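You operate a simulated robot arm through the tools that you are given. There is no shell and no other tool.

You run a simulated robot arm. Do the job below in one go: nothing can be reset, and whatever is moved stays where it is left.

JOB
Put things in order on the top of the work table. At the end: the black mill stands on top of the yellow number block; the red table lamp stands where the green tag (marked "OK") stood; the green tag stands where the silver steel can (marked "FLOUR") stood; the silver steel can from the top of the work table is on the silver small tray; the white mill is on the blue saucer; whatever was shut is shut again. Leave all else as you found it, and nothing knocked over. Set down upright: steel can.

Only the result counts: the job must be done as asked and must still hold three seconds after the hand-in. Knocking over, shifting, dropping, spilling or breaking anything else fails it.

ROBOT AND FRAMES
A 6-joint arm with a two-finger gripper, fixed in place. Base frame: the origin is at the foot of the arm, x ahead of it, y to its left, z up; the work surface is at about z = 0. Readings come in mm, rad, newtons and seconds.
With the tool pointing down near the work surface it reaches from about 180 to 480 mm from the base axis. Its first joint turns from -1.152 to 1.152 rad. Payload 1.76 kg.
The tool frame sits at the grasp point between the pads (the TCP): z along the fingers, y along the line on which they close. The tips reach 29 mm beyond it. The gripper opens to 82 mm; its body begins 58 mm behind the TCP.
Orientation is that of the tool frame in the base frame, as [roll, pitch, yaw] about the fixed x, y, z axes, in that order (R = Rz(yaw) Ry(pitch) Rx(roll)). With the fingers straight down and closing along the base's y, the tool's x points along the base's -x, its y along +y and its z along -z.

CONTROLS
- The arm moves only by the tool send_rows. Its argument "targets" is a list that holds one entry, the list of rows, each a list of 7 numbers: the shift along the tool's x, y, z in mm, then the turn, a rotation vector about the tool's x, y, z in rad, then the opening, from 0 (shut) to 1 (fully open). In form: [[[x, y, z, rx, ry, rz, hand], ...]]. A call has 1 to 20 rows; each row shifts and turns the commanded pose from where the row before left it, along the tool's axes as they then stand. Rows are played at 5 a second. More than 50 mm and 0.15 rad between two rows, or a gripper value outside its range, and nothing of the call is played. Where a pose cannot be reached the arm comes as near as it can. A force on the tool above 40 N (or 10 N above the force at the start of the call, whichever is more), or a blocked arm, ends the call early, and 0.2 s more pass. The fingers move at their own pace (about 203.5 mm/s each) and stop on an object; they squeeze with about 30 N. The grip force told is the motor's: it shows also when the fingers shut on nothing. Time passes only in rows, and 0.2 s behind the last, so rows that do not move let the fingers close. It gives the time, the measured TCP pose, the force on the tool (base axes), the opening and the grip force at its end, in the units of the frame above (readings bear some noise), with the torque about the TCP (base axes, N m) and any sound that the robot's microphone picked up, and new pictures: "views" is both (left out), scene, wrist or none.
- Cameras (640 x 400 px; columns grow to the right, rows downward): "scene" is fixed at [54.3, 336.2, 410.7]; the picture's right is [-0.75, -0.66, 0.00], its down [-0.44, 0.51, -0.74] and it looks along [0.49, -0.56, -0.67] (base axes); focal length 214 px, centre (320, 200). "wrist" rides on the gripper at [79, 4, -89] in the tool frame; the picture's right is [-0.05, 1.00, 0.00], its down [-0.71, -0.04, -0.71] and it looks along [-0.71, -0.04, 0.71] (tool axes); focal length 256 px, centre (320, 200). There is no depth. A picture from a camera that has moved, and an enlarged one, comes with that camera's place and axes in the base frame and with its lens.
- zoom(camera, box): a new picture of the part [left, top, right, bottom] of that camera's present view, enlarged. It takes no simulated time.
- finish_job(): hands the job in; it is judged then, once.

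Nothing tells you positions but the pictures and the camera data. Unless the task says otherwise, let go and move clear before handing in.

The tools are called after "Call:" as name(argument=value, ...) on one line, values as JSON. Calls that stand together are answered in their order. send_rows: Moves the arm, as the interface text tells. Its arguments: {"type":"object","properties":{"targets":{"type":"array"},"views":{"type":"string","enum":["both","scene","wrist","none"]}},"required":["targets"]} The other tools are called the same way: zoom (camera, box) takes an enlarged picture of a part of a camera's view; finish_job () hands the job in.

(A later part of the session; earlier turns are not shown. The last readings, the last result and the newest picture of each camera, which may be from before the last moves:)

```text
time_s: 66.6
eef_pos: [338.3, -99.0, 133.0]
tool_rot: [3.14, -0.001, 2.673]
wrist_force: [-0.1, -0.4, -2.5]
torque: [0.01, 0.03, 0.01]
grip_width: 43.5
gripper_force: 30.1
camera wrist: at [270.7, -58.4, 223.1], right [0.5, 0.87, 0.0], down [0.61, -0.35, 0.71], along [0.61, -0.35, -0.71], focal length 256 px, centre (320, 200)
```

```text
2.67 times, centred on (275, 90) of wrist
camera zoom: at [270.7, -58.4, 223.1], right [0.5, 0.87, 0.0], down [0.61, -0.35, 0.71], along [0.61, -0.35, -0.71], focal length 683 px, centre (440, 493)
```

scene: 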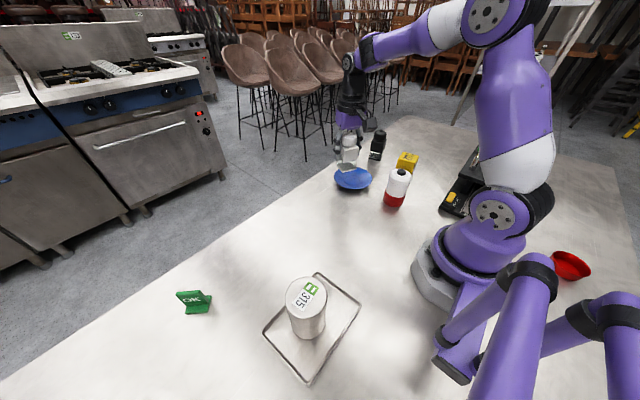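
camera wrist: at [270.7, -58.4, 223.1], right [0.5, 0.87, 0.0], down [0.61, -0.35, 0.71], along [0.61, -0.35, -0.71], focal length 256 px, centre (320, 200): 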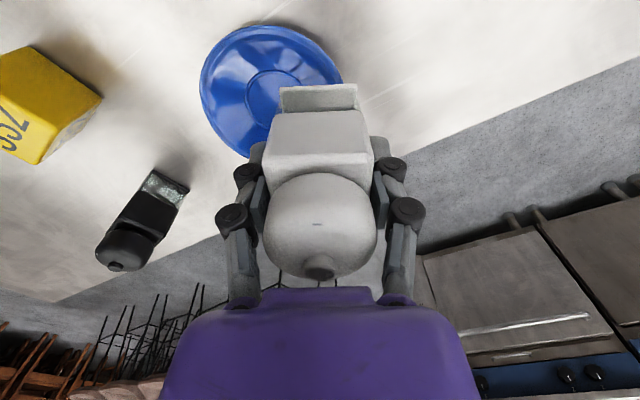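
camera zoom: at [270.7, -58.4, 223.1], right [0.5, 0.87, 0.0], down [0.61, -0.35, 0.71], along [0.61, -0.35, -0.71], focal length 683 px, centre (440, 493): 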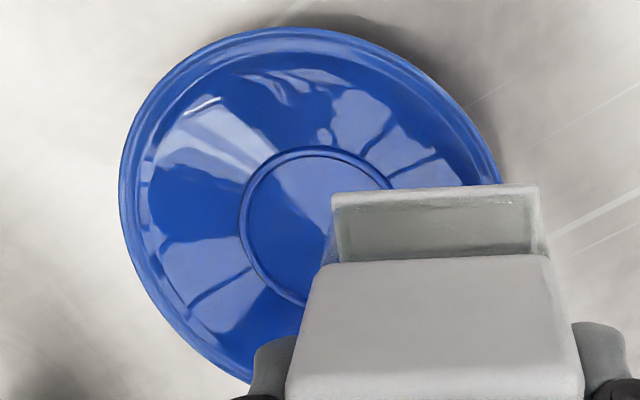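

Call:
send_rows(targets=[[[-6.9, -20.0, 0, 0, 0, 0, 0.2], [-6.9, -20.1, 0, 0, 0, 0, 0.2], [0, 0, 0, 0, 0, 0, 0.2]]], views="both")

```text
time_s: 67.4
eef_pos: [331.8, -141.9, 133.4]
tool_rot: [3.141, 0.001, 2.674]
wrist_force: [-0.3, 0.7, -2.1]
torque: [-0.04, -0.02, -0.02]
grip_width: 43.4
gripper_force: 30.5
camera wrist: at [264.5, -101.5, 223.9], right [0.5, 0.87, 0.0], down [0.61, -0.35, 0.71], along [0.61, -0.35, -0.71], focal length 256 px, centre (320, 200)
```

scene: 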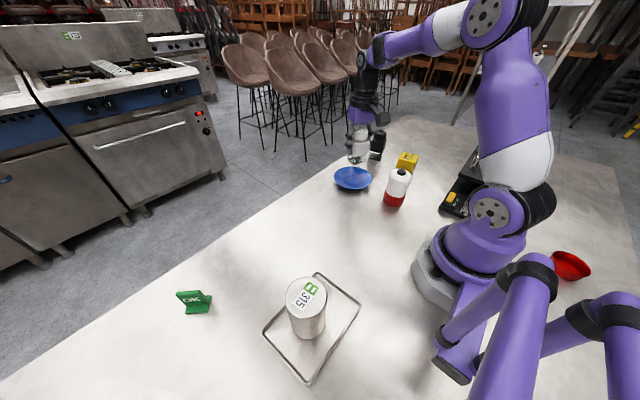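
wrist: 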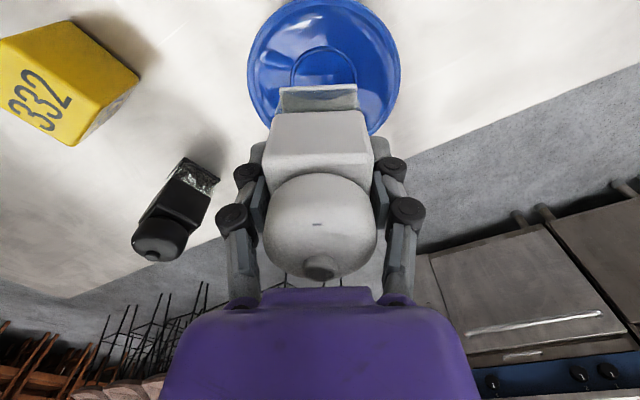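

Call:
send_rows(targets=[[[0, 0.7, 19.3, 0, 0, 0, 0.2], [0, 0.7, 19.3, 0, 0, 0, 0.2], [0, 0.6, 19.3, 0, 0, 0, 0.2], [0, 0, 0, 0, 0, 0, 0.2]]], views="both")

```text
time_s: 68.4
eef_pos: [331.0, -138.9, 74.5]
tool_rot: [-3.141, 0.0, 2.673]
wrist_force: [-0.4, -0.1, -2.6]
torque: [0.0, 0.02, 0.02]
grip_width: 43.5
gripper_force: 30.0
camera wrist: at [263.4, -99.0, 163.3], right [0.5, 0.87, 0.0], down [0.61, -0.35, 0.71], along [0.61, -0.35, -0.71], focal length 256 px, centre (320, 200)
```

scene: 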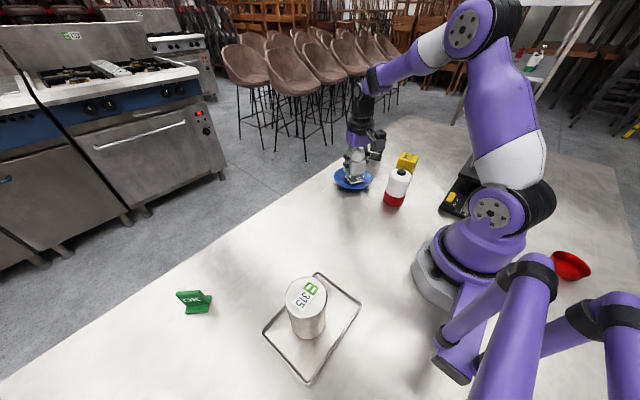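
wrist: 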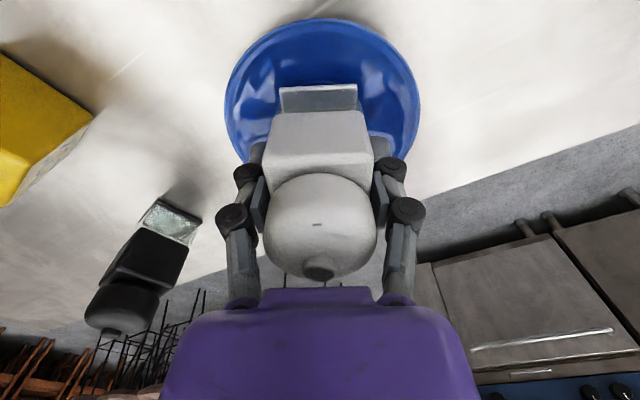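

Call:
send_rows(targets=[[[0, 0, 3, 0, 0, 0, 0.2], [0, 0, 3, 0, 0, 0, 0.2], [0, 0, 0, 0, 0, 0, 0.2]]], views="none")

Call:
send_rows(targets=[[[0, 0, 1.5, 0, 0, 0, 0.2], [0, 0, 0, 0, 0, 0, 0.2]]], views="none")

Call:
send_rows(targets=[[[0, 0, 1.2, 0, 0, 0, 0.2], [0, 0, 0, 0, 0, 0, 0.2]]], views="scene")

```text
time_s: 69.2
eef_pos: [331.0, -140.2, 69.2]
tool_rot: [3.141, 0.0, 2.675]
wrist_force: [-0.4, 0.2, -1.9]
torque: [-0.01, -0.02, 0.01]
grip_width: 43.5
gripper_force: 30.2
```

```text
time_s: 69.8
eef_pos: [331.0, -140.4, 67.8]
tool_rot: [3.141, -0.001, 2.673]
wrist_force: [0.3, -0.7, -2.3]
torque: [0.02, -0.01, -0.02]
grip_width: 43.5
gripper_force: 30.6
```

```text
time_s: 70.4
eef_pos: [331.3, -140.6, 66.6]
tool_rot: [-3.141, -0.001, 2.674]
wrist_force: [0.2, 0.5, -1.9]
torque: [0.02, -0.03, 0.02]
grip_width: 43.6
gripper_force: 30.4
```

scene: 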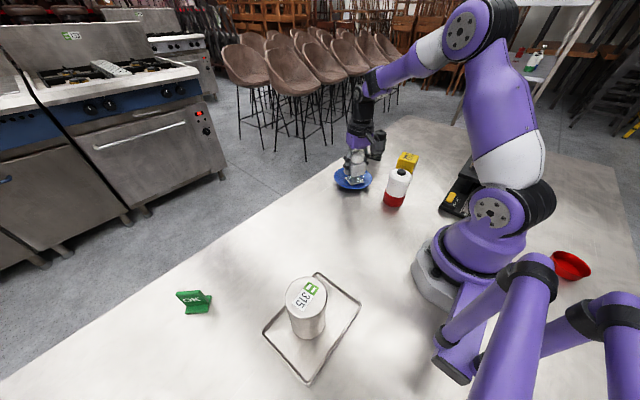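

Call:
send_rows(targets=[[[0, 0, 1.2, 0, 0, 0, 0.2], [0, 0, 0, 0, 0, 0, 0.2]]], views="none")

Call:
send_rows(targets=[[[0, 0, 1.0, 0, 0, 0, 0.2], [0, 0, 0, 0, 0, 0, 0.2]]], views="none")

Call:
zoom(camera="scene", box=[320, 130, 400, 200])

```text
time_s: 71.0
eef_pos: [331.0, -140.5, 65.3]
tool_rot: [-3.141, -0.001, 2.674]
wrist_force: [0.3, -0.4, -2.4]
torque: [0.03, -0.04, 0.01]
grip_width: 43.5
gripper_force: 30.8
```

```text
time_s: 71.6
eef_pos: [329.4, -140.3, 64.6]
tool_rot: [3.141, -0.002, 2.675]
wrist_force: [0.4, 0.0, -2.1]
torque: [0.03, 0.0, 0.01]
grip_width: 43.3
gripper_force: 29.6
```

```text
5.71 times, centred on (360, 165) of scene
camera zoom: at [54.3, 336.2, 410.7], right [-0.75, -0.66, 0.0], down [-0.44, 0.51, -0.74], along [0.49, -0.56, -0.67], focal length 1226 px, centre (91, 400)
```

zoom: 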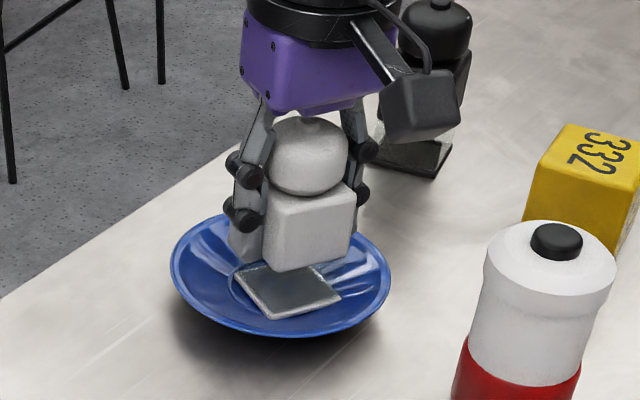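

Call:
send_rows(targets=[[[0, 0, 1.2, 0, 0, 0, 0.2], [0, 0, 0, 0, 0, 0, 0.2]]], views="none")

Call:
send_rows(targets=[[[0, 0, 1.0, 0, 0, 0, 0.2], [0, 0, 0, 0, 0, 0, 0.2]]], views="none")

```text
time_s: 72.2
eef_pos: [330.9, -141.2, 64.0]
tool_rot: [-3.141, -0.001, 2.674]
wrist_force: [-6.3, 2.7, 18.0]
torque: [0.18, 0.33, 0.02]
grip_width: 43.6
gripper_force: 30.4
```

```text
time_s: 72.8
eef_pos: [331.1, -140.3, 63.3]
tool_rot: [3.14, 0.003, 2.673]
wrist_force: [-2.8, -3.0, 24.1]
torque: [-0.08, 0.03, -0.04]
grip_width: 43.8
gripper_force: 30.1
```

Contact made. I ease off slightly and release to a modest opening, then rise.

Call:
send_rows(targets=[[[0, 0, -0.8, 0, 0, 0, 0.2], [0, 0, 0, 0, 0, 0, 0.2], [0, 0, 0, 0, 0, 0, 0.56], [0, 0, 0, 0, 0, 0, 0.62], [0, 0, 0, 0, 0, 0, 0.68], [0, 0, 0, 0, 0, 0, 0.68]]], views="both")

```text
time_s: 74.2
eef_pos: [329.8, -139.7, 62.7]
tool_rot: [-3.141, 0.0, 2.675]
wrist_force: [0.7, -1.3, -0.1]
torque: [0.05, 0.01, -0.03]
grip_width: 55.8
gripper_force: 0.1
camera wrist: at [263.2, -100.1, 152.6], right [0.5, 0.87, 0.0], down [0.61, -0.35, 0.71], along [0.61, -0.35, -0.71], focal length 256 px, centre (320, 200)
```

scene: 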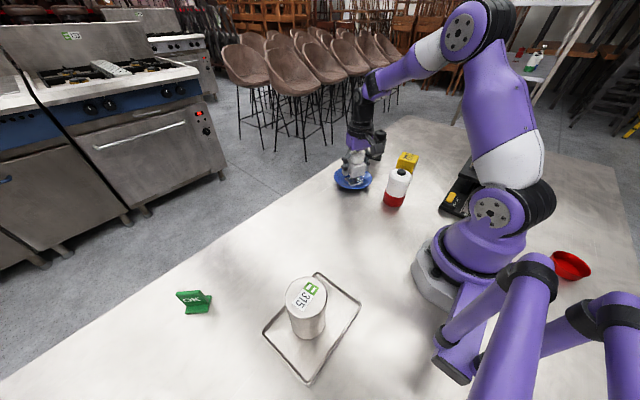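
wrist: 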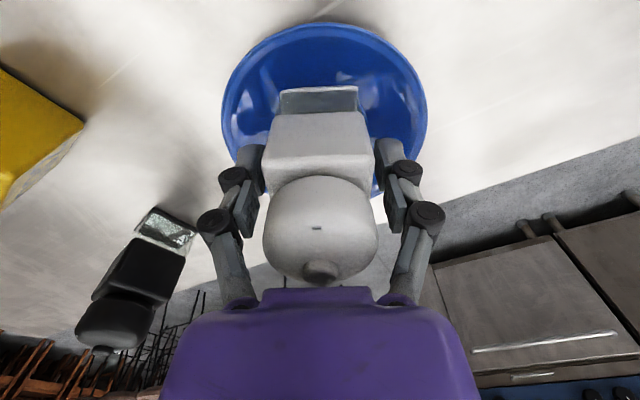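

Call:
send_rows(targets=[[[0, 0, -28, 0, 0, 0, 0.68], [0, 0, -28, 0, 0, 0, 0.68], [0, 0, -28, 0, 0, 0, 0.8], [0, 0, -28, 0, 0, 0, 1], [-0.4, -39.4, 0, 0, 0, 0.11, 1], [-0.4, -39.4, 0, 0, 0, 0.11, 1], [-0.4, -39.4, 0, 0, 0, 0.11, 1], [0, 0, 0, 0, 0, 0, 1]]], views="both")

```text
time_s: 76.0
eef_pos: [266.0, -239.2, 173.4]
tool_rot: [-3.141, 0.0, 2.341]
wrist_force: [0.1, -0.3, 0.1]
torque: [0.02, -0.01, -0.01]
grip_width: 82.3
gripper_force: 0.0
camera wrist: at [216.3, -178.4, 263.1], right [0.75, 0.66, 0.0], down [0.47, -0.53, 0.71], along [0.47, -0.53, -0.71], focal length 256 px, centre (320, 200)
```

scene: 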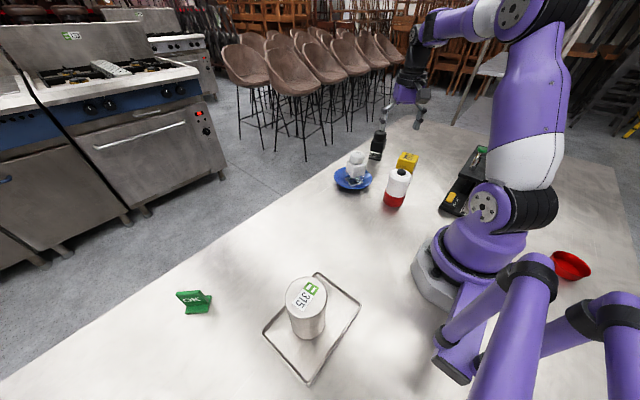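
wrist: 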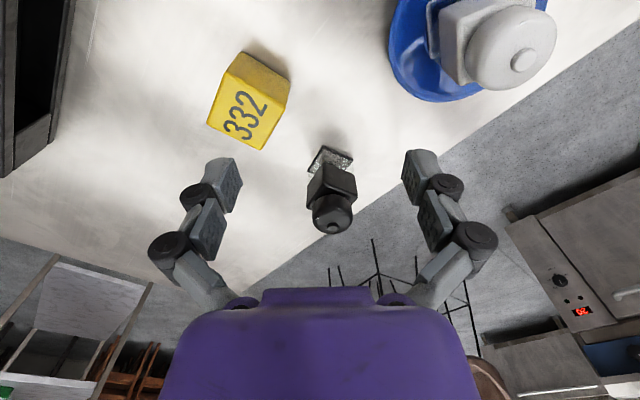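

Call:
zoom(camera="wrist", box=[280, 130, 390, 245])

Call:
zoom(camera="wrist", box=[190, 40, 310, 160])

Call:
zoom(camera="scene", box=[320, 120, 430, 220])

```text
3.48 times, centred on (335, 188) of wrist
camera zoom: at [216.3, -178.4, 263.1], right [0.75, 0.66, 0.0], down [0.47, -0.53, 0.71], along [0.47, -0.53, -0.71], focal length 890 px, centre (268, 244)
```

zoom: 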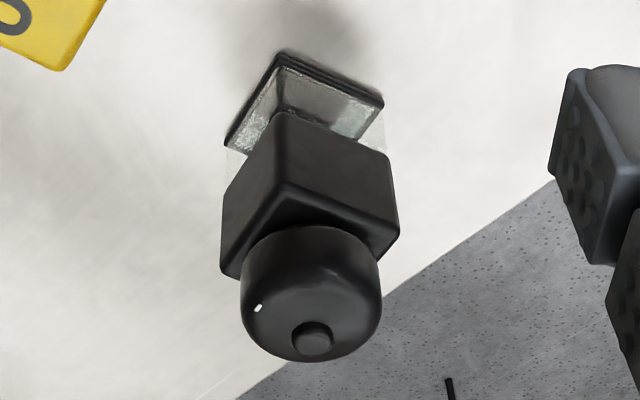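

```text
3.33 times, centred on (250, 100) of wrist
camera zoom: at [216.3, -178.4, 263.1], right [0.75, 0.66, 0.0], down [0.47, -0.53, 0.71], along [0.47, -0.53, -0.71], focal length 853 px, centre (553, 533)
```

zoom: 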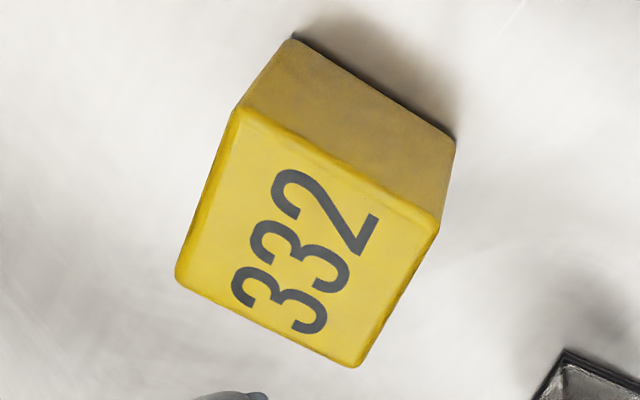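

```text
4.00 times, centred on (375, 170) of scene
camera zoom: at [54.3, 336.2, 410.7], right [-0.75, -0.66, 0.0], down [-0.44, 0.51, -0.74], along [0.49, -0.56, -0.67], focal length 858 px, centre (100, 320)
```

zoom: 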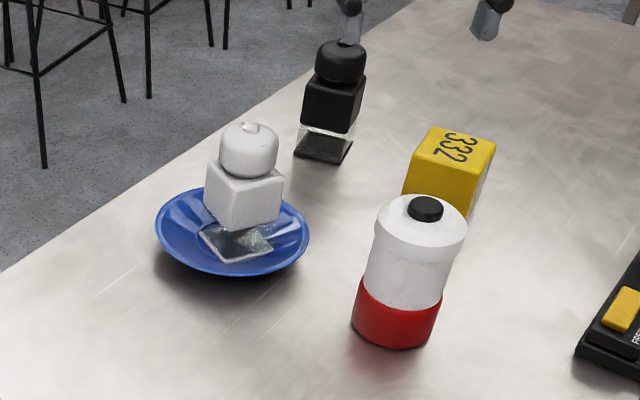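

White mill is on the saucer. The black mill is centred near (358,-322), turned ~13°, and the block centre is near (237,-301) with top z≈50, turned ~10°. I align the tool to the mill's faces with a slight outward tilt and hover over it.

Call:
send_rows(targets=[[[0, 0, 0, 0, 0, 0.1358, 1], [0, 0, 0, 0, 0, 0.1358, 1], [0, 0, 0, 0, 0, 0.1358, 1], [0, 0, 0, 0, 0, 0.1358, 1], [0, 0, 0, 0, -0.125, 0, 1], [0, 0, 0, 0, -0.125, 0, 1], [-23.1, 17.8, 11.95, 0, 0, 0, 1], [-23.1, 17.8, 11.95, 0, 0, 0, 1], [-23.1, 17.8, 11.95, 0, 0, 0, 1], [-23.1, 17.8, 11.95, 0, 0, 0, 1], [0, 0, 0, 0, 0, 0, 1]]], views="both")

```text
time_s: 78.4
eef_pos: [360.8, -318.3, 151.5]
tool_rot: [3.14, 0.247, 1.802]
wrist_force: [0.9, 0.1, -0.4]
torque: [-0.02, -0.01, -0.04]
grip_width: 82.2
gripper_force: 0.1
out of reach, approached as far as the arm can: row 10
camera wrist: at [343.3, -220.8, 219.2], right [0.98, 0.18, 0.02], down [0.08, -0.51, 0.86], along [0.16, -0.84, -0.51], focal length 256 px, centre (320, 200)
```

scene: 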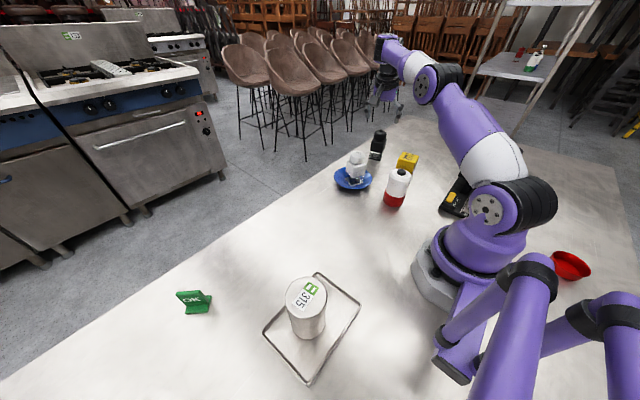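
wrist: 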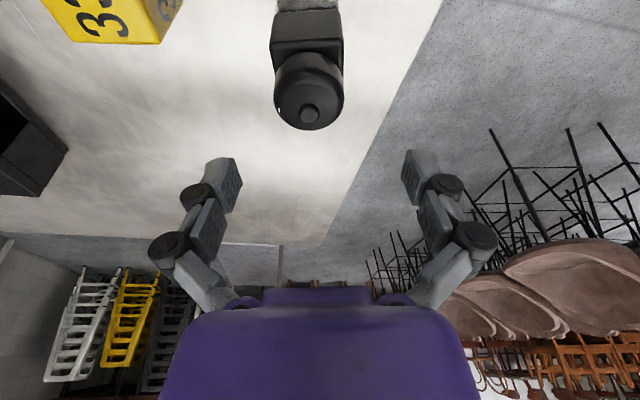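

Call:
send_rows(targets=[[[5.6, -2.6, 22.3, 0, 0, 0, 1], [5.6, -2.6, 22.3, 0, 0, 0, 1], [0, 0, 0, 0, 0, 0, 1]]], views="both")

```text
time_s: 79.2
eef_pos: [355.7, -321.4, 106.0]
tool_rot: [-3.141, 0.25, 1.802]
wrist_force: [0.1, -0.1, -0.2]
torque: [-0.01, 0.01, -0.01]
grip_width: 81.8
gripper_force: 0.1
camera wrist: at [339.0, -223.1, 172.9], right [0.98, 0.18, 0.01], down [0.08, -0.51, 0.86], along [0.16, -0.84, -0.51], focal length 256 px, centre (320, 200)
```

scene: 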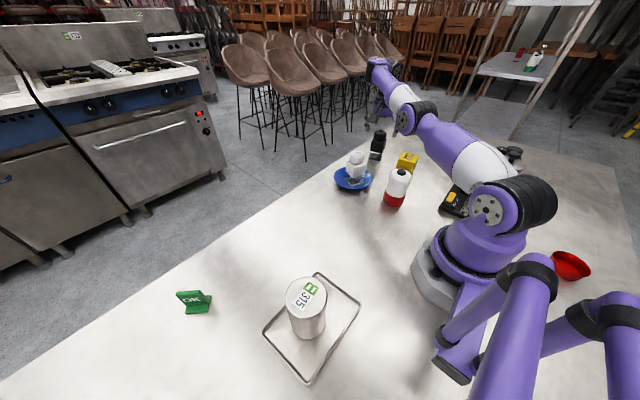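
wrist: 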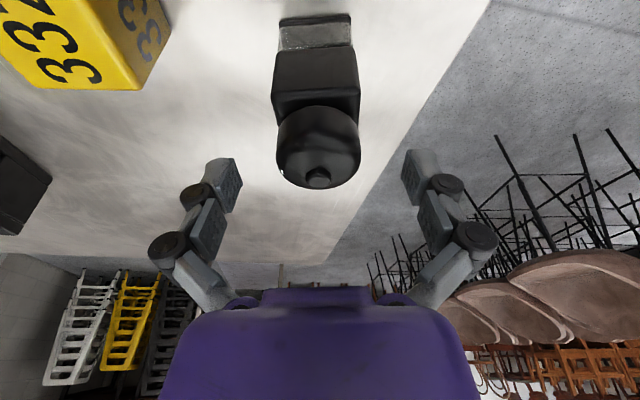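

Call:
send_rows(targets=[[[4.75, -0.5, 23.55, 0, 0, 0, 1], [4.75, -0.5, 23.55, 0, 0, 0, 1], [0, 0, 0, 0, 0, 0, 1]]], views="both")

```text
time_s: 80.0
eef_pos: [365.8, -328.2, 62.6]
tool_rot: [-3.137, 0.244, 1.8]
wrist_force: [0.0, 0.3, -0.6]
torque: [-0.01, 0.0, -0.01]
grip_width: 81.9
gripper_force: 0.0
out of reach, approached as far as the arm can: row 2
camera wrist: at [349.6, -231.5, 131.0], right [0.98, 0.18, 0.01], down [0.08, -0.51, 0.86], along [0.15, -0.84, -0.51], focal length 256 px, centre (320, 200)
```

scene: 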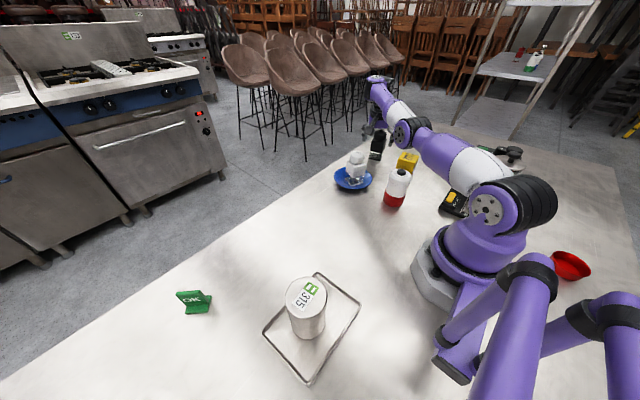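
wrist: 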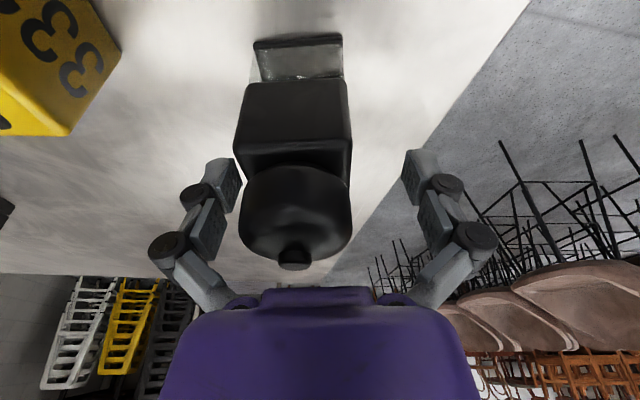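

The last row hit a reach limit and the tool drifted ~10 mm sideways, but nothing was touched. I step back toward the mill's centre line with a small correction.

Call:
send_rows(targets=[[[3.8, -4.2, 0.1, 0, 0, 0, 1], [3.8, -4.2, 0.1, 0, 0, 0, 1], [0, 0, 0, 0, 0, 0, 1]]], views="both")

```text
time_s: 80.8
eef_pos: [363.4, -327.8, 67.1]
tool_rot: [-3.137, 0.245, 1.803]
wrist_force: [-0.1, 0.2, 0.1]
torque: [0.02, 0.0, 0.0]
grip_width: 81.9
gripper_force: 0.1
out of reach, approached as far as the arm can: row 1, 2
camera wrist: at [347.9, -230.7, 135.1], right [0.98, 0.18, 0.01], down [0.08, -0.51, 0.86], along [0.16, -0.84, -0.51], focal length 256 px, centre (320, 200)
```

scene: 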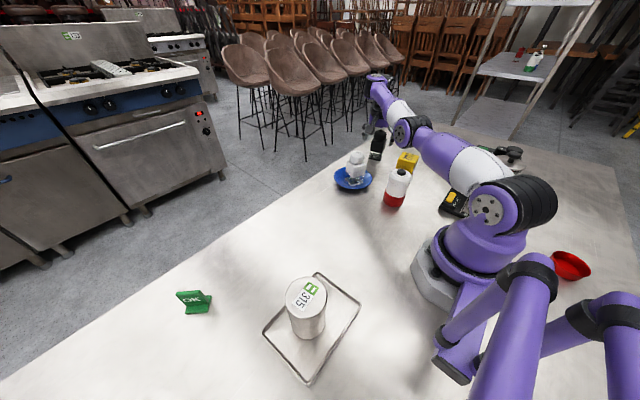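
wrist: 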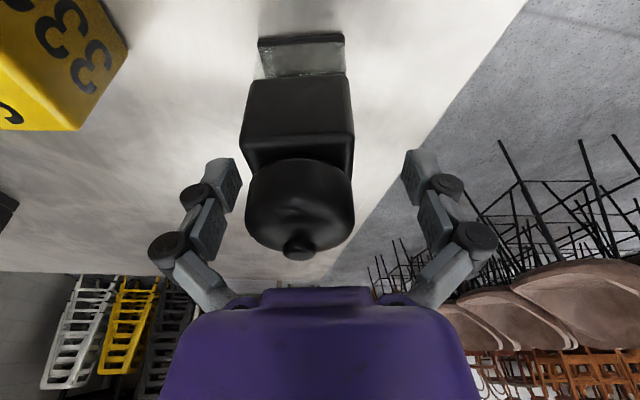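

There is a reach limit low down in this posture, but the box body (z 27–65) can be gripped from a bit higher. I raise to z≈100, recentre over the mill and check.

Call:
send_rows(targets=[[[-4, 0, -16, 0, 0, 0, 1], [-4, 0, -16, 0, 0, 0, 1], [6.8, -8, -1.7, 0, 0, 0, 1], [0, 0, 0, 0, 0, 0, 1]]], views="wrist")

```text
time_s: 81.8
eef_pos: [355.3, -324.6, 98.8]
tool_rot: [-3.141, 0.249, 1.801]
wrist_force: [0.4, -0.2, 0.5]
torque: [0.02, 0.01, -0.02]
grip_width: 81.9
gripper_force: 0.0
camera wrist: at [337.5, -226.1, 166.7], right [0.98, 0.18, 0.01], down [0.08, -0.51, 0.86], along [0.16, -0.84, -0.51], focal length 256 px, centre (320, 200)
```

wrist: 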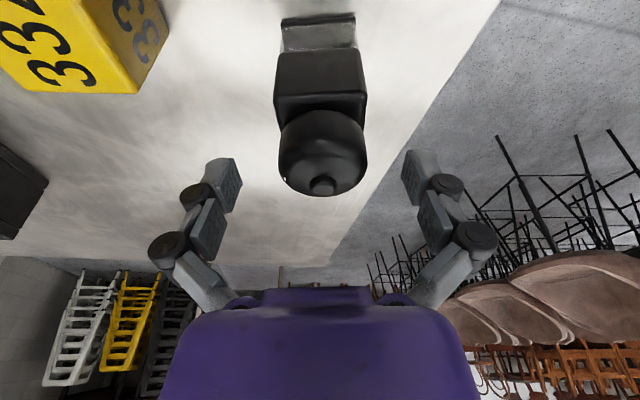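

Call:
send_rows(targets=[[[2.35, 0, 9.2, 0, 0, 0, 1], [2.35, 0, 9.2, 0, 0, 0, 1], [0, 0, 0, 0, 0, 0, 1]]], views="wrist")

```text
time_s: 82.6
eef_pos: [355.9, -323.9, 82.6]
tool_rot: [-3.138, 0.246, 1.801]
wrist_force: [-0.4, -0.1, 0.8]
torque: [-0.01, 0.0, -0.01]
grip_width: 82.0
gripper_force: 0.1
camera wrist: at [338.5, -226.5, 150.0], right [0.98, 0.18, 0.01], down [0.08, -0.51, 0.86], along [0.16, -0.84, -0.51], focal length 256 px, centre (320, 200)
```

wrist: 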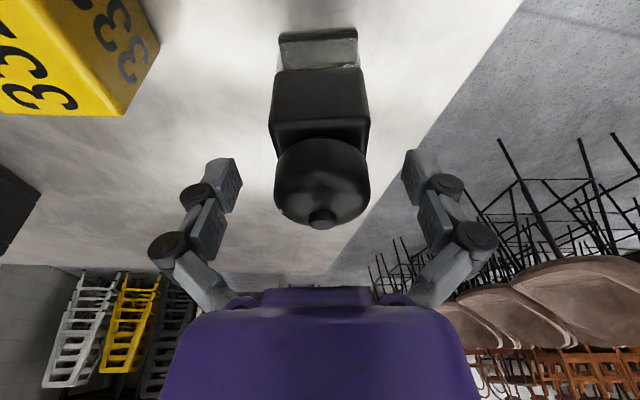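

Call:
send_rows(targets=[[[1.2, 0, 4.9, 0, 0, 0, 1], [0, 0, 0, 0, 0, 0, 1]]], views="wrist")

```text
time_s: 83.2
eef_pos: [357.0, -325.8, 79.5]
tool_rot: [-3.139, 0.247, 1.8]
wrist_force: [-0.5, -0.9, -0.7]
torque: [0.03, 0.0, -0.04]
grip_width: 82.1
gripper_force: 0.2
out of reach, approached as far as the arm can: row 1
camera wrist: at [340.6, -227.5, 147.0], right [0.98, 0.18, 0.01], down [0.08, -0.51, 0.86], along [0.16, -0.84, -0.51], focal length 256 px, centre (320, 200)
```

wrist: 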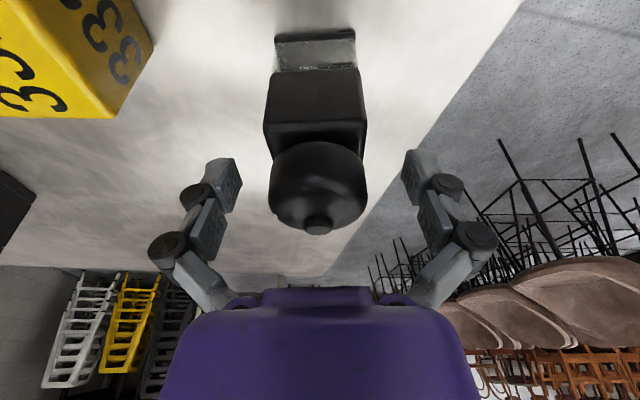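

The grip at z≈80 still covers ~20 mm of the box body, which is enough. I close here.

Call:
send_rows(targets=[[[0, 0, 0, 0, 0, 0, 0.65], [0, 0, 0, 0, 0, 0, 0.55], [0, 0, 0, 0, 0, 0, 0.45], [0, 0, 0, 0, 0, 0, 0.2], [0, 0, 0, 0, 0, 0, 0.2]]], views="both")

```text
time_s: 84.4
eef_pos: [356.1, -326.2, 78.5]
tool_rot: [-3.139, 0.246, 1.801]
wrist_force: [-1.8, 0.4, 3.4]
torque: [0.1, 0.17, 0.07]
grip_width: 43.4
gripper_force: 30.1
camera wrist: at [340.6, -227.5, 147.2], right [0.98, 0.18, 0.01], down [0.08, -0.51, 0.86], along [0.16, -0.84, -0.51], focal length 256 px, centre (320, 200)
```

scene: 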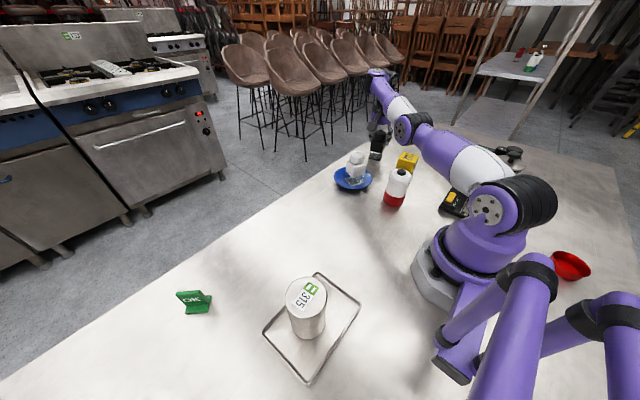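
wrist: 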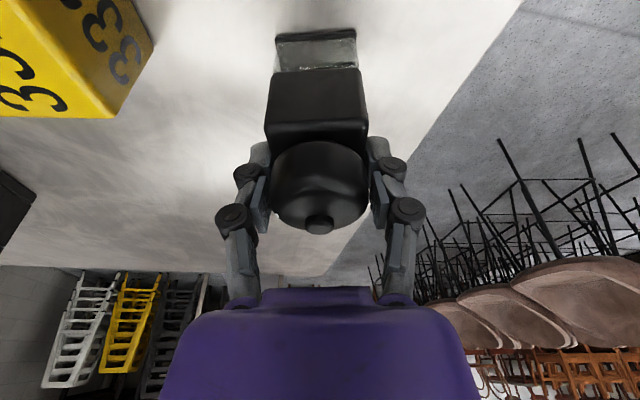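

Call:
send_rows(targets=[[[-2.4, 0, -9.7, 0, 0, 0, 0.2], [-3.0, 0, -12.1, 0, 0, 0, 0.2], [-3.0, 0, -12.1, 0, 0, 0, 0.2], [0, 0, 0, 0, 0, 0, 0.2]]], views="both")

```text
time_s: 85.4
eef_pos: [357.6, -325.8, 112.3]
tool_rot: [-3.142, 0.25, 1.802]
wrist_force: [-0.4, 0.3, -2.5]
torque: [0.02, 0.01, 0.03]
grip_width: 43.1
gripper_force: 29.9
camera wrist: at [340.5, -227.3, 179.2], right [0.98, 0.18, 0.01], down [0.08, -0.51, 0.86], along [0.16, -0.84, -0.51], focal length 256 px, centre (320, 200)
```

scene: 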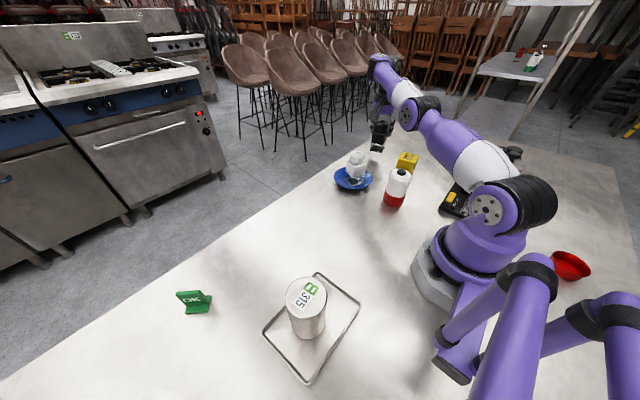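
wrist: 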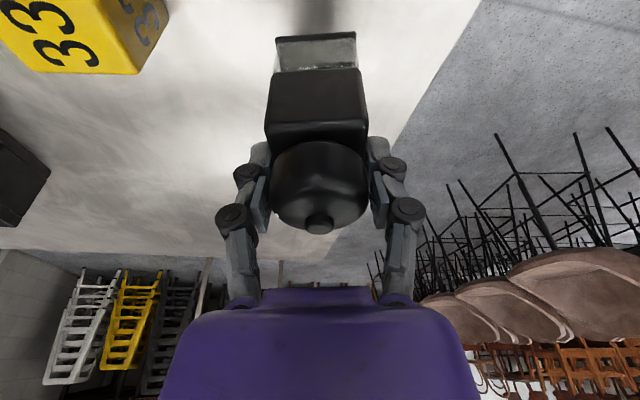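

Call:
send_rows(targets=[[[17.65, -16.85, -30.2, 0, 0, 0, 0.2], [17.65, -16.85, -30.2, 0, 0, 0, 0.2], [0, 0, 0, 0, 0, 0, 0.2]]], views="both")

```text
time_s: 86.2
eef_pos: [330.9, -300.2, 175.8]
tool_rot: [-3.14, 0.247, 1.802]
wrist_force: [0.0, 0.4, -2.7]
torque: [-0.02, 0.01, -0.01]
grip_width: 43.4
gripper_force: 29.4
out of reach, approached as far as the arm can: row 1, 2
camera wrist: at [315.2, -202.7, 243.4], right [0.98, 0.18, 0.01], down [0.08, -0.51, 0.86], along [0.16, -0.84, -0.51], focal length 256 px, centre (320, 200)
```

scene: 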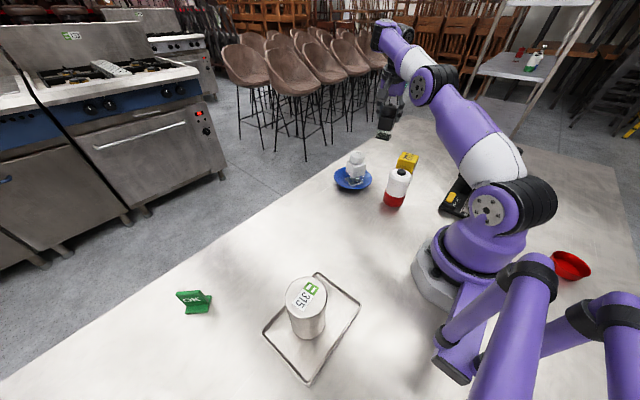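
wrist: 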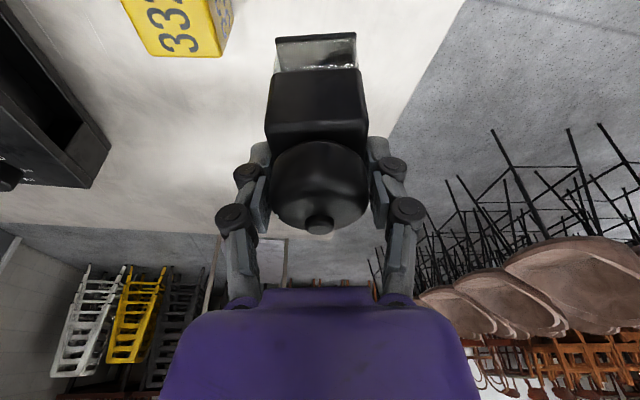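

I now bring the mill over the block, rotating slightly to match the block's faces.

Call:
send_rows(targets=[[[0, 0, 0, 0.0155, 0, 0.0618, 0.2], [4.2, -30.9, 2.4, 0, 0, 0, 0.2], [4.2, -30.9, 2.4, 0, 0, 0, 0.2], [4.2, -30.9, 2.4, 0, 0, 0, 0.2], [0, 0, 0, 0, 0, 0, 0.2]]], views="both")

```text
time_s: 87.4
eef_pos: [276.5, -341.3, 194.9]
tool_rot: [-3.139, 0.249, 1.736]
wrist_force: [0.4, 0.1, -2.5]
torque: [0.0, 0.03, -0.03]
grip_width: 43.5
gripper_force: 29.7
out of reach, approached as far as the arm can: row 2, 3, 4
camera wrist: at [266.7, -243.4, 263.7], right [0.99, 0.11, 0.01], down [0.05, -0.51, 0.86], along [0.1, -0.85, -0.51], focal length 256 px, centre (320, 200)
```

scene: 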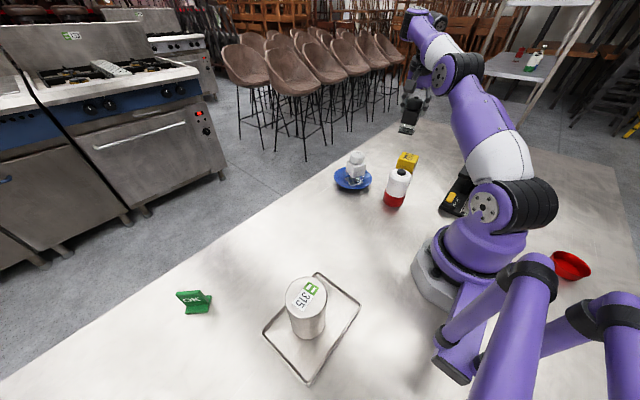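
wrist: 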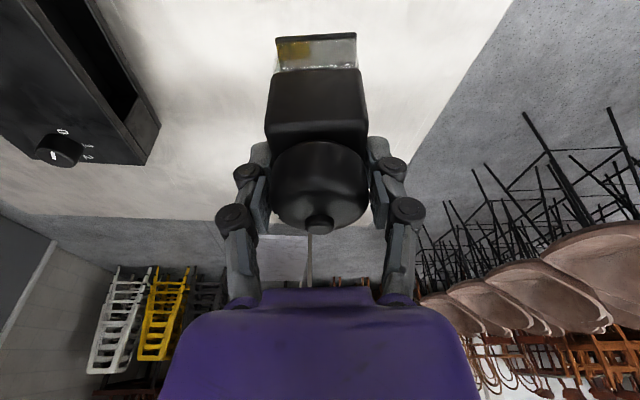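

The arm is stuck near full stretch (elbow on the wrong side of straight), so it keeps drifting outward when asked to retract. I move back to the free area, then stretch out fully and lower, to get the elbow bending the right way again.

Call:
send_rows(targets=[[[17.9, 27.2, -4.5, 0, 0, 0, 0.2], [17.9, 27.2, -4.5, 0, 0, 0, 0.2], [0, 0, 0, 0, 0, 0, 0.2]]], views="scene")

```text
time_s: 88.2
eef_pos: [326.4, -296.5, 196.7]
tool_rot: [-3.141, 0.251, 1.737]
wrist_force: [-0.7, -1.4, -3.6]
torque: [0.0, -0.01, -0.05]
grip_width: 43.2
gripper_force: 29.9
```

scene: 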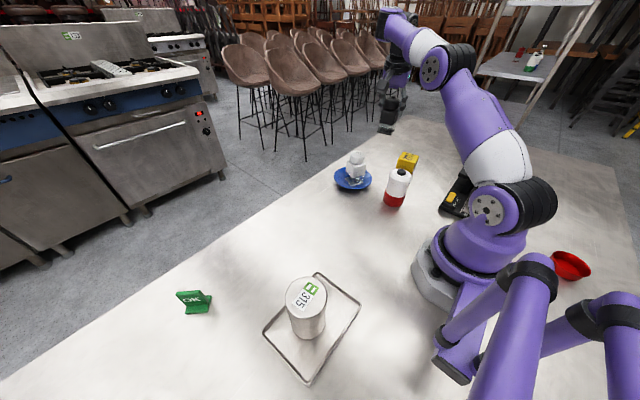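

Call:
zoom(camera="scene", box=[360, 0, 570, 240])

```text
1.67 times, centred on (465, 120) of scene
camera zoom: at [54.3, 336.2, 410.7], right [-0.75, -0.66, 0.0], down [-0.44, 0.51, -0.74], along [0.49, -0.56, -0.67], focal length 358 px, centre (78, 333)
```

zoom: 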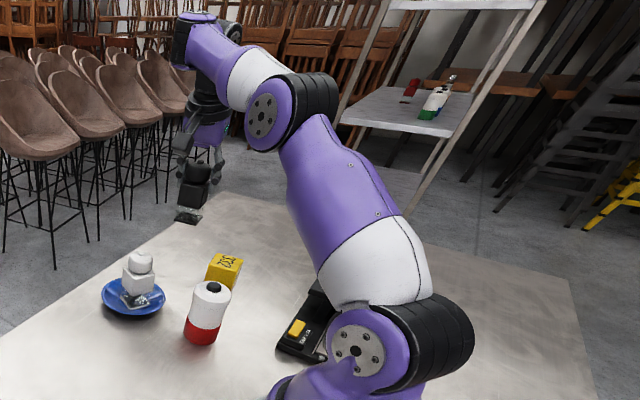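

Call:
send_rows(targets=[[[7.6, -6.2, -1.94, 0, 0, 0, 0.2], [0, 0, 0, 0, 0, 0, 0.2]]], views="none")

Call:
send_rows(targets=[[[4.9, 0, 19.4, 0, 0, 0, 0.2], [0, 0, 0, 0, 0, 0, 0.2]]], views="none")

```text
time_s: 88.8
eef_pos: [319.0, -291.6, 198.1]
tool_rot: [-3.139, 0.246, 1.735]
wrist_force: [0.6, -0.2, -1.7]
torque: [0.01, 0.06, -0.03]
grip_width: 43.5
gripper_force: 30.0
```

```text
time_s: 89.4
eef_pos: [326.5, -297.5, 183.3]
tool_rot: [-3.14, 0.246, 1.735]
wrist_force: [-0.2, 0.1, -2.2]
torque: [-0.02, 0.01, 0.02]
grip_width: 43.3
gripper_force: 30.8
out of reach, approached as far as the arm can: row 1
```

The pattern shows the elbow is just past straight at its stop. I push outward to full stretch, then lower in one larger step to bring the elbow back to the normal side.

Call:
send_rows(targets=[[[-26.6, 21.7, 6.8, 0, 0, 0, 0.2], [0, 0, 0, 0, 0, 0, 0.2]]], views="none")

Call:
send_rows(targets=[[[11.0, 0, 43.6, 0, 0, 0, 0.2], [0, 0, 0, 0, 0, 0, 0.2]]], views="scene")

```text
time_s: 90.0
eef_pos: [350.8, -300.9, 173.3]
tool_rot: [3.139, 0.25, 1.737]
wrist_force: [0.0, -0.1, -2.2]
torque: [0.01, 0.02, -0.01]
grip_width: 43.5
gripper_force: 29.3
out of reach, approached as far as the arm can: row 1
```

```text
time_s: 90.6
eef_pos: [347.9, -302.1, 129.9]
tool_rot: [-3.139, 0.247, 1.736]
wrist_force: [-0.2, -0.5, -3.3]
torque: [-0.01, 0.02, -0.02]
grip_width: 43.4
gripper_force: 30.1
```

scene: 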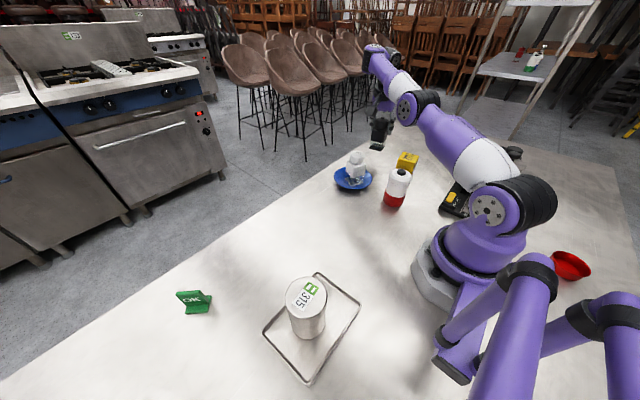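

Call:
send_rows(targets=[[[11.4, -9.3, -2.9, 0, 0, 0, 0.2], [0, 0, 0, 0, 0, 0, 0.2]]], views="none")

```text
time_s: 91.2
eef_pos: [348.7, -300.8, 131.7]
tool_rot: [3.142, 0.246, 1.737]
wrist_force: [-0.4, 0.1, -3.4]
torque: [-0.03, 0.0, -0.01]
grip_width: 43.2
gripper_force: 29.8
out of reach, approached as far as the arm can: row 1
```

Call:
send_rows(targets=[[[0, -6.4, -31, 0, 0, 0, 0.2], [0, -6.4, -31, 0, 0, 0, 0.2], [0, 0, 0, 0, 0, 0, 0.2]]], views="none")

Call:
send_rows(targets=[[[-17.4, 22.4, 40.5, 0, 0, 0, 0.2], [0, 0, 0, 0, 0, 0, 0.2]]], views="none")

```text
time_s: 92.0
eef_pos: [333.6, -287.8, 189.9]
tool_rot: [3.141, 0.249, 1.737]
wrist_force: [0.8, 0.0, -1.4]
torque: [-0.01, 0.0, 0.0]
grip_width: 43.5
gripper_force: 29.7
```

```text
time_s: 92.6
eef_pos: [359.2, -311.5, 153.6]
tool_rot: [3.136, 0.247, 1.736]
wrist_force: [0.2, 0.3, -2.3]
torque: [-0.01, 0.01, -0.01]
grip_width: 43.5
gripper_force: 30.4
```

Call:
send_rows(targets=[[[-17.4, 22.4, 40.5, 0, 0, 0, 0.2], [0, 0, 0, 0, 0, 0, 0.2]]], views="none")

Call:
send_rows(targets=[[[9.86, 0, 38.8, 0, 0, 0, 0.2], [0, 0, 0, 0, 0, 0, 0.2]]], views="none")

```text
time_s: 93.2
eef_pos: [381.6, -309.0, 114.0]
tool_rot: [3.138, 0.248, 1.736]
wrist_force: [0.0, 0.3, -3.3]
torque: [0.0, -0.03, 0.01]
grip_width: 43.4
gripper_force: 29.9
out of reach, approached as far as the arm can: row 1
```

```text
time_s: 93.8
eef_pos: [383.5, -311.2, 75.9]
tool_rot: [3.135, 0.255, 1.733]
wrist_force: [-0.8, -3.5, 25.0]
torque: [-0.2, -0.04, -0.16]
grip_width: 44.2
gripper_force: 30.1
```

The mill's base just touched the table (25 N). I raise slightly and test moving inward.

Call:
send_rows(targets=[[[-2.9, 0, -11.6, 0, 0, 0, 0.2], [0, 0, 0, 0, 0, 0, 0.2]]], views="none")

Call:
send_rows(targets=[[[14.9, -12.8, -3.8, 0, 0, 0, 0.2], [0, 0, 0, 0, 0, 0, 0.2]]], views="both")

```text
time_s: 94.4
eef_pos: [380.8, -307.6, 86.2]
tool_rot: [-3.139, 0.248, 1.74]
wrist_force: [0.1, -0.5, -2.3]
torque: [0.01, 0.01, 0.01]
grip_width: 43.4
gripper_force: 29.8
```

```text
time_s: 95.0
eef_pos: [366.4, -296.9, 84.5]
tool_rot: [3.141, 0.251, 1.737]
wrist_force: [0.1, 0.4, -1.8]
torque: [0.0, -0.02, -0.02]
grip_width: 43.3
gripper_force: 30.2
camera wrist: at [355.2, -197.4, 151.7], right [0.99, 0.11, 0.01], down [0.05, -0.51, 0.86], along [0.1, -0.85, -0.51], focal length 256 px, centre (320, 200)
```

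scene: 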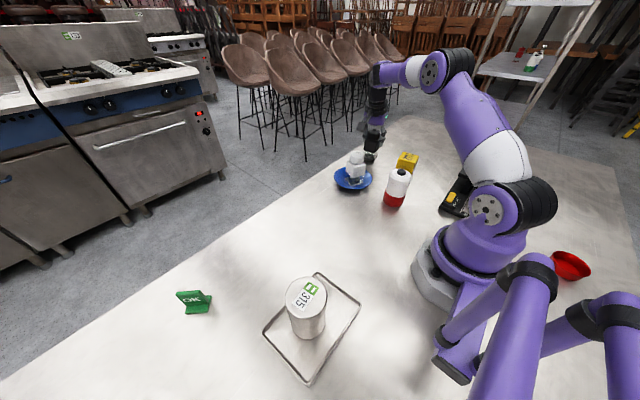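
wrist: 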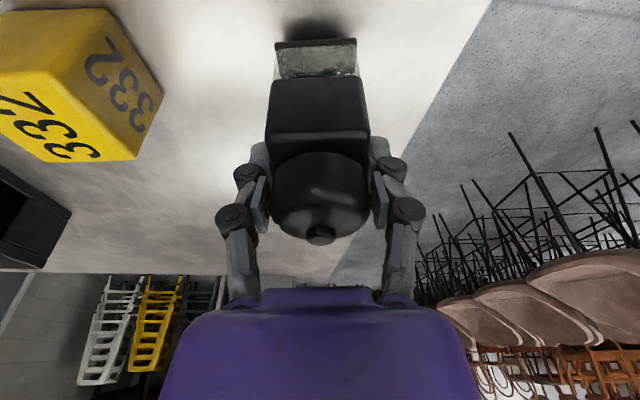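

The elbow is back to normal. Now I raise and move the mill above the block.

Call:
send_rows(targets=[[[-0.3, -12, -33.7, 0, 0, 0, 0.2], [-0.3, -12, -33.7, 0, 0, 0, 0.2], [0, 0, 0, 0, 0, 0, 0.2]]], views="none")

Call:
send_rows(targets=[[[-2.3, -34.7, -4.6, 0, 0, 0, 0.2], [-2.3, -34.7, -4.6, 0, 0, 0, 0.2], [-2.3, -34.7, -4.6, 0, 0, 0, 0.2], [0, 0, 0, 0, 0, 0, 0.2]]], views="both")

```text
time_s: 95.8
eef_pos: [338.5, -284.0, 149.0]
tool_rot: [-3.141, 0.25, 1.737]
wrist_force: [0.5, 0.2, -2.4]
torque: [0.01, 0.05, 0.01]
grip_width: 43.5
gripper_force: 29.5
```

```text
time_s: 96.8
eef_pos: [237.9, -305.0, 166.3]
tool_rot: [3.141, 0.25, 1.736]
wrist_force: [0.2, -1.0, -1.6]
torque: [-0.02, -0.02, -0.01]
grip_width: 43.5
gripper_force: 29.8
camera wrist: at [227.3, -206.9, 234.2], right [0.99, 0.11, 0.01], down [0.05, -0.51, 0.86], along [0.11, -0.85, -0.51], focal length 256 px, centre (320, 200)
```

scene: 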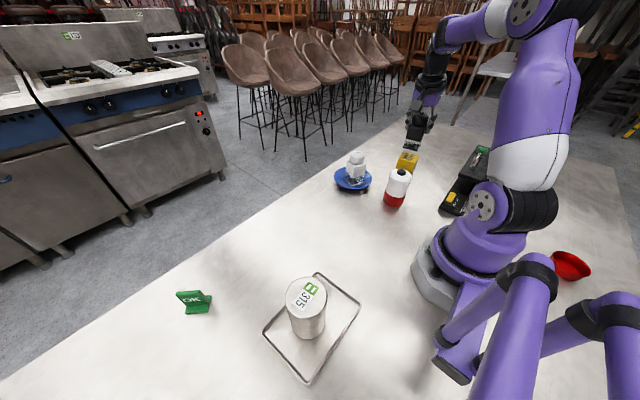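
wrist: 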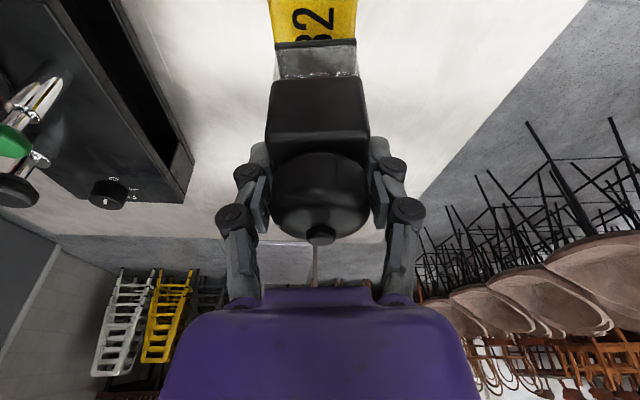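

Call:
zoom(camera="wrist", box=[240, 0, 400, 100])

Call:
zoom(camera="scene", box=[370, 100, 450, 200])

```text
4.00 times, centred on (320, 50) of wrist
camera zoom: at [227.3, -206.9, 234.2], right [0.99, 0.11, 0.01], down [0.05, -0.51, 0.86], along [0.11, -0.85, -0.51], focal length 1024 px, centre (320, 800)
```

zoom: 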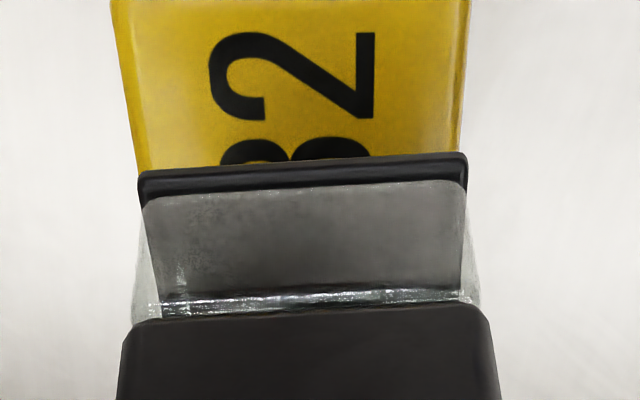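

```text
4.00 times, centred on (410, 150) of scene
camera zoom: at [54.3, 336.2, 410.7], right [-0.75, -0.66, 0.0], down [-0.44, 0.51, -0.74], along [0.49, -0.56, -0.67], focal length 858 px, centre (-40, 400)
```

zoom: 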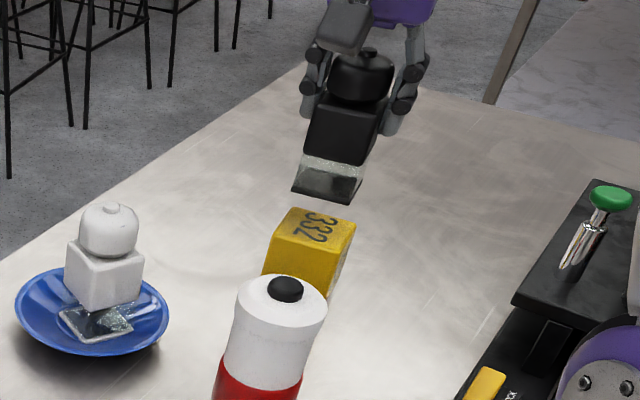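

Call:
zoom(camera="wrist", box=[160, 0, 480, 20])

```text
2.00 times, centred on (320, 10) of wrist
camera zoom: at [227.3, -206.9, 234.2], right [0.99, 0.11, 0.01], down [0.05, -0.51, 0.86], along [0.11, -0.85, -0.51], focal length 512 px, centre (320, 580)
```

zoom: 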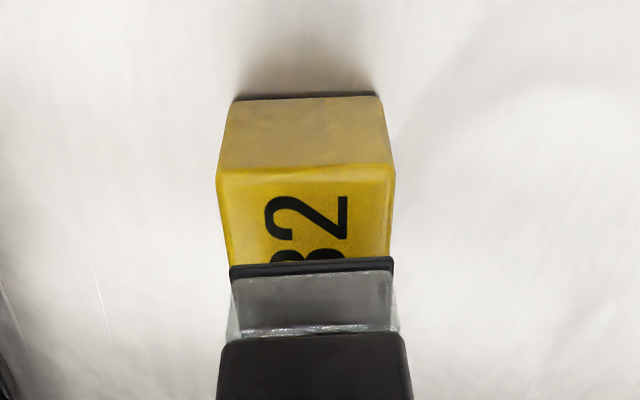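

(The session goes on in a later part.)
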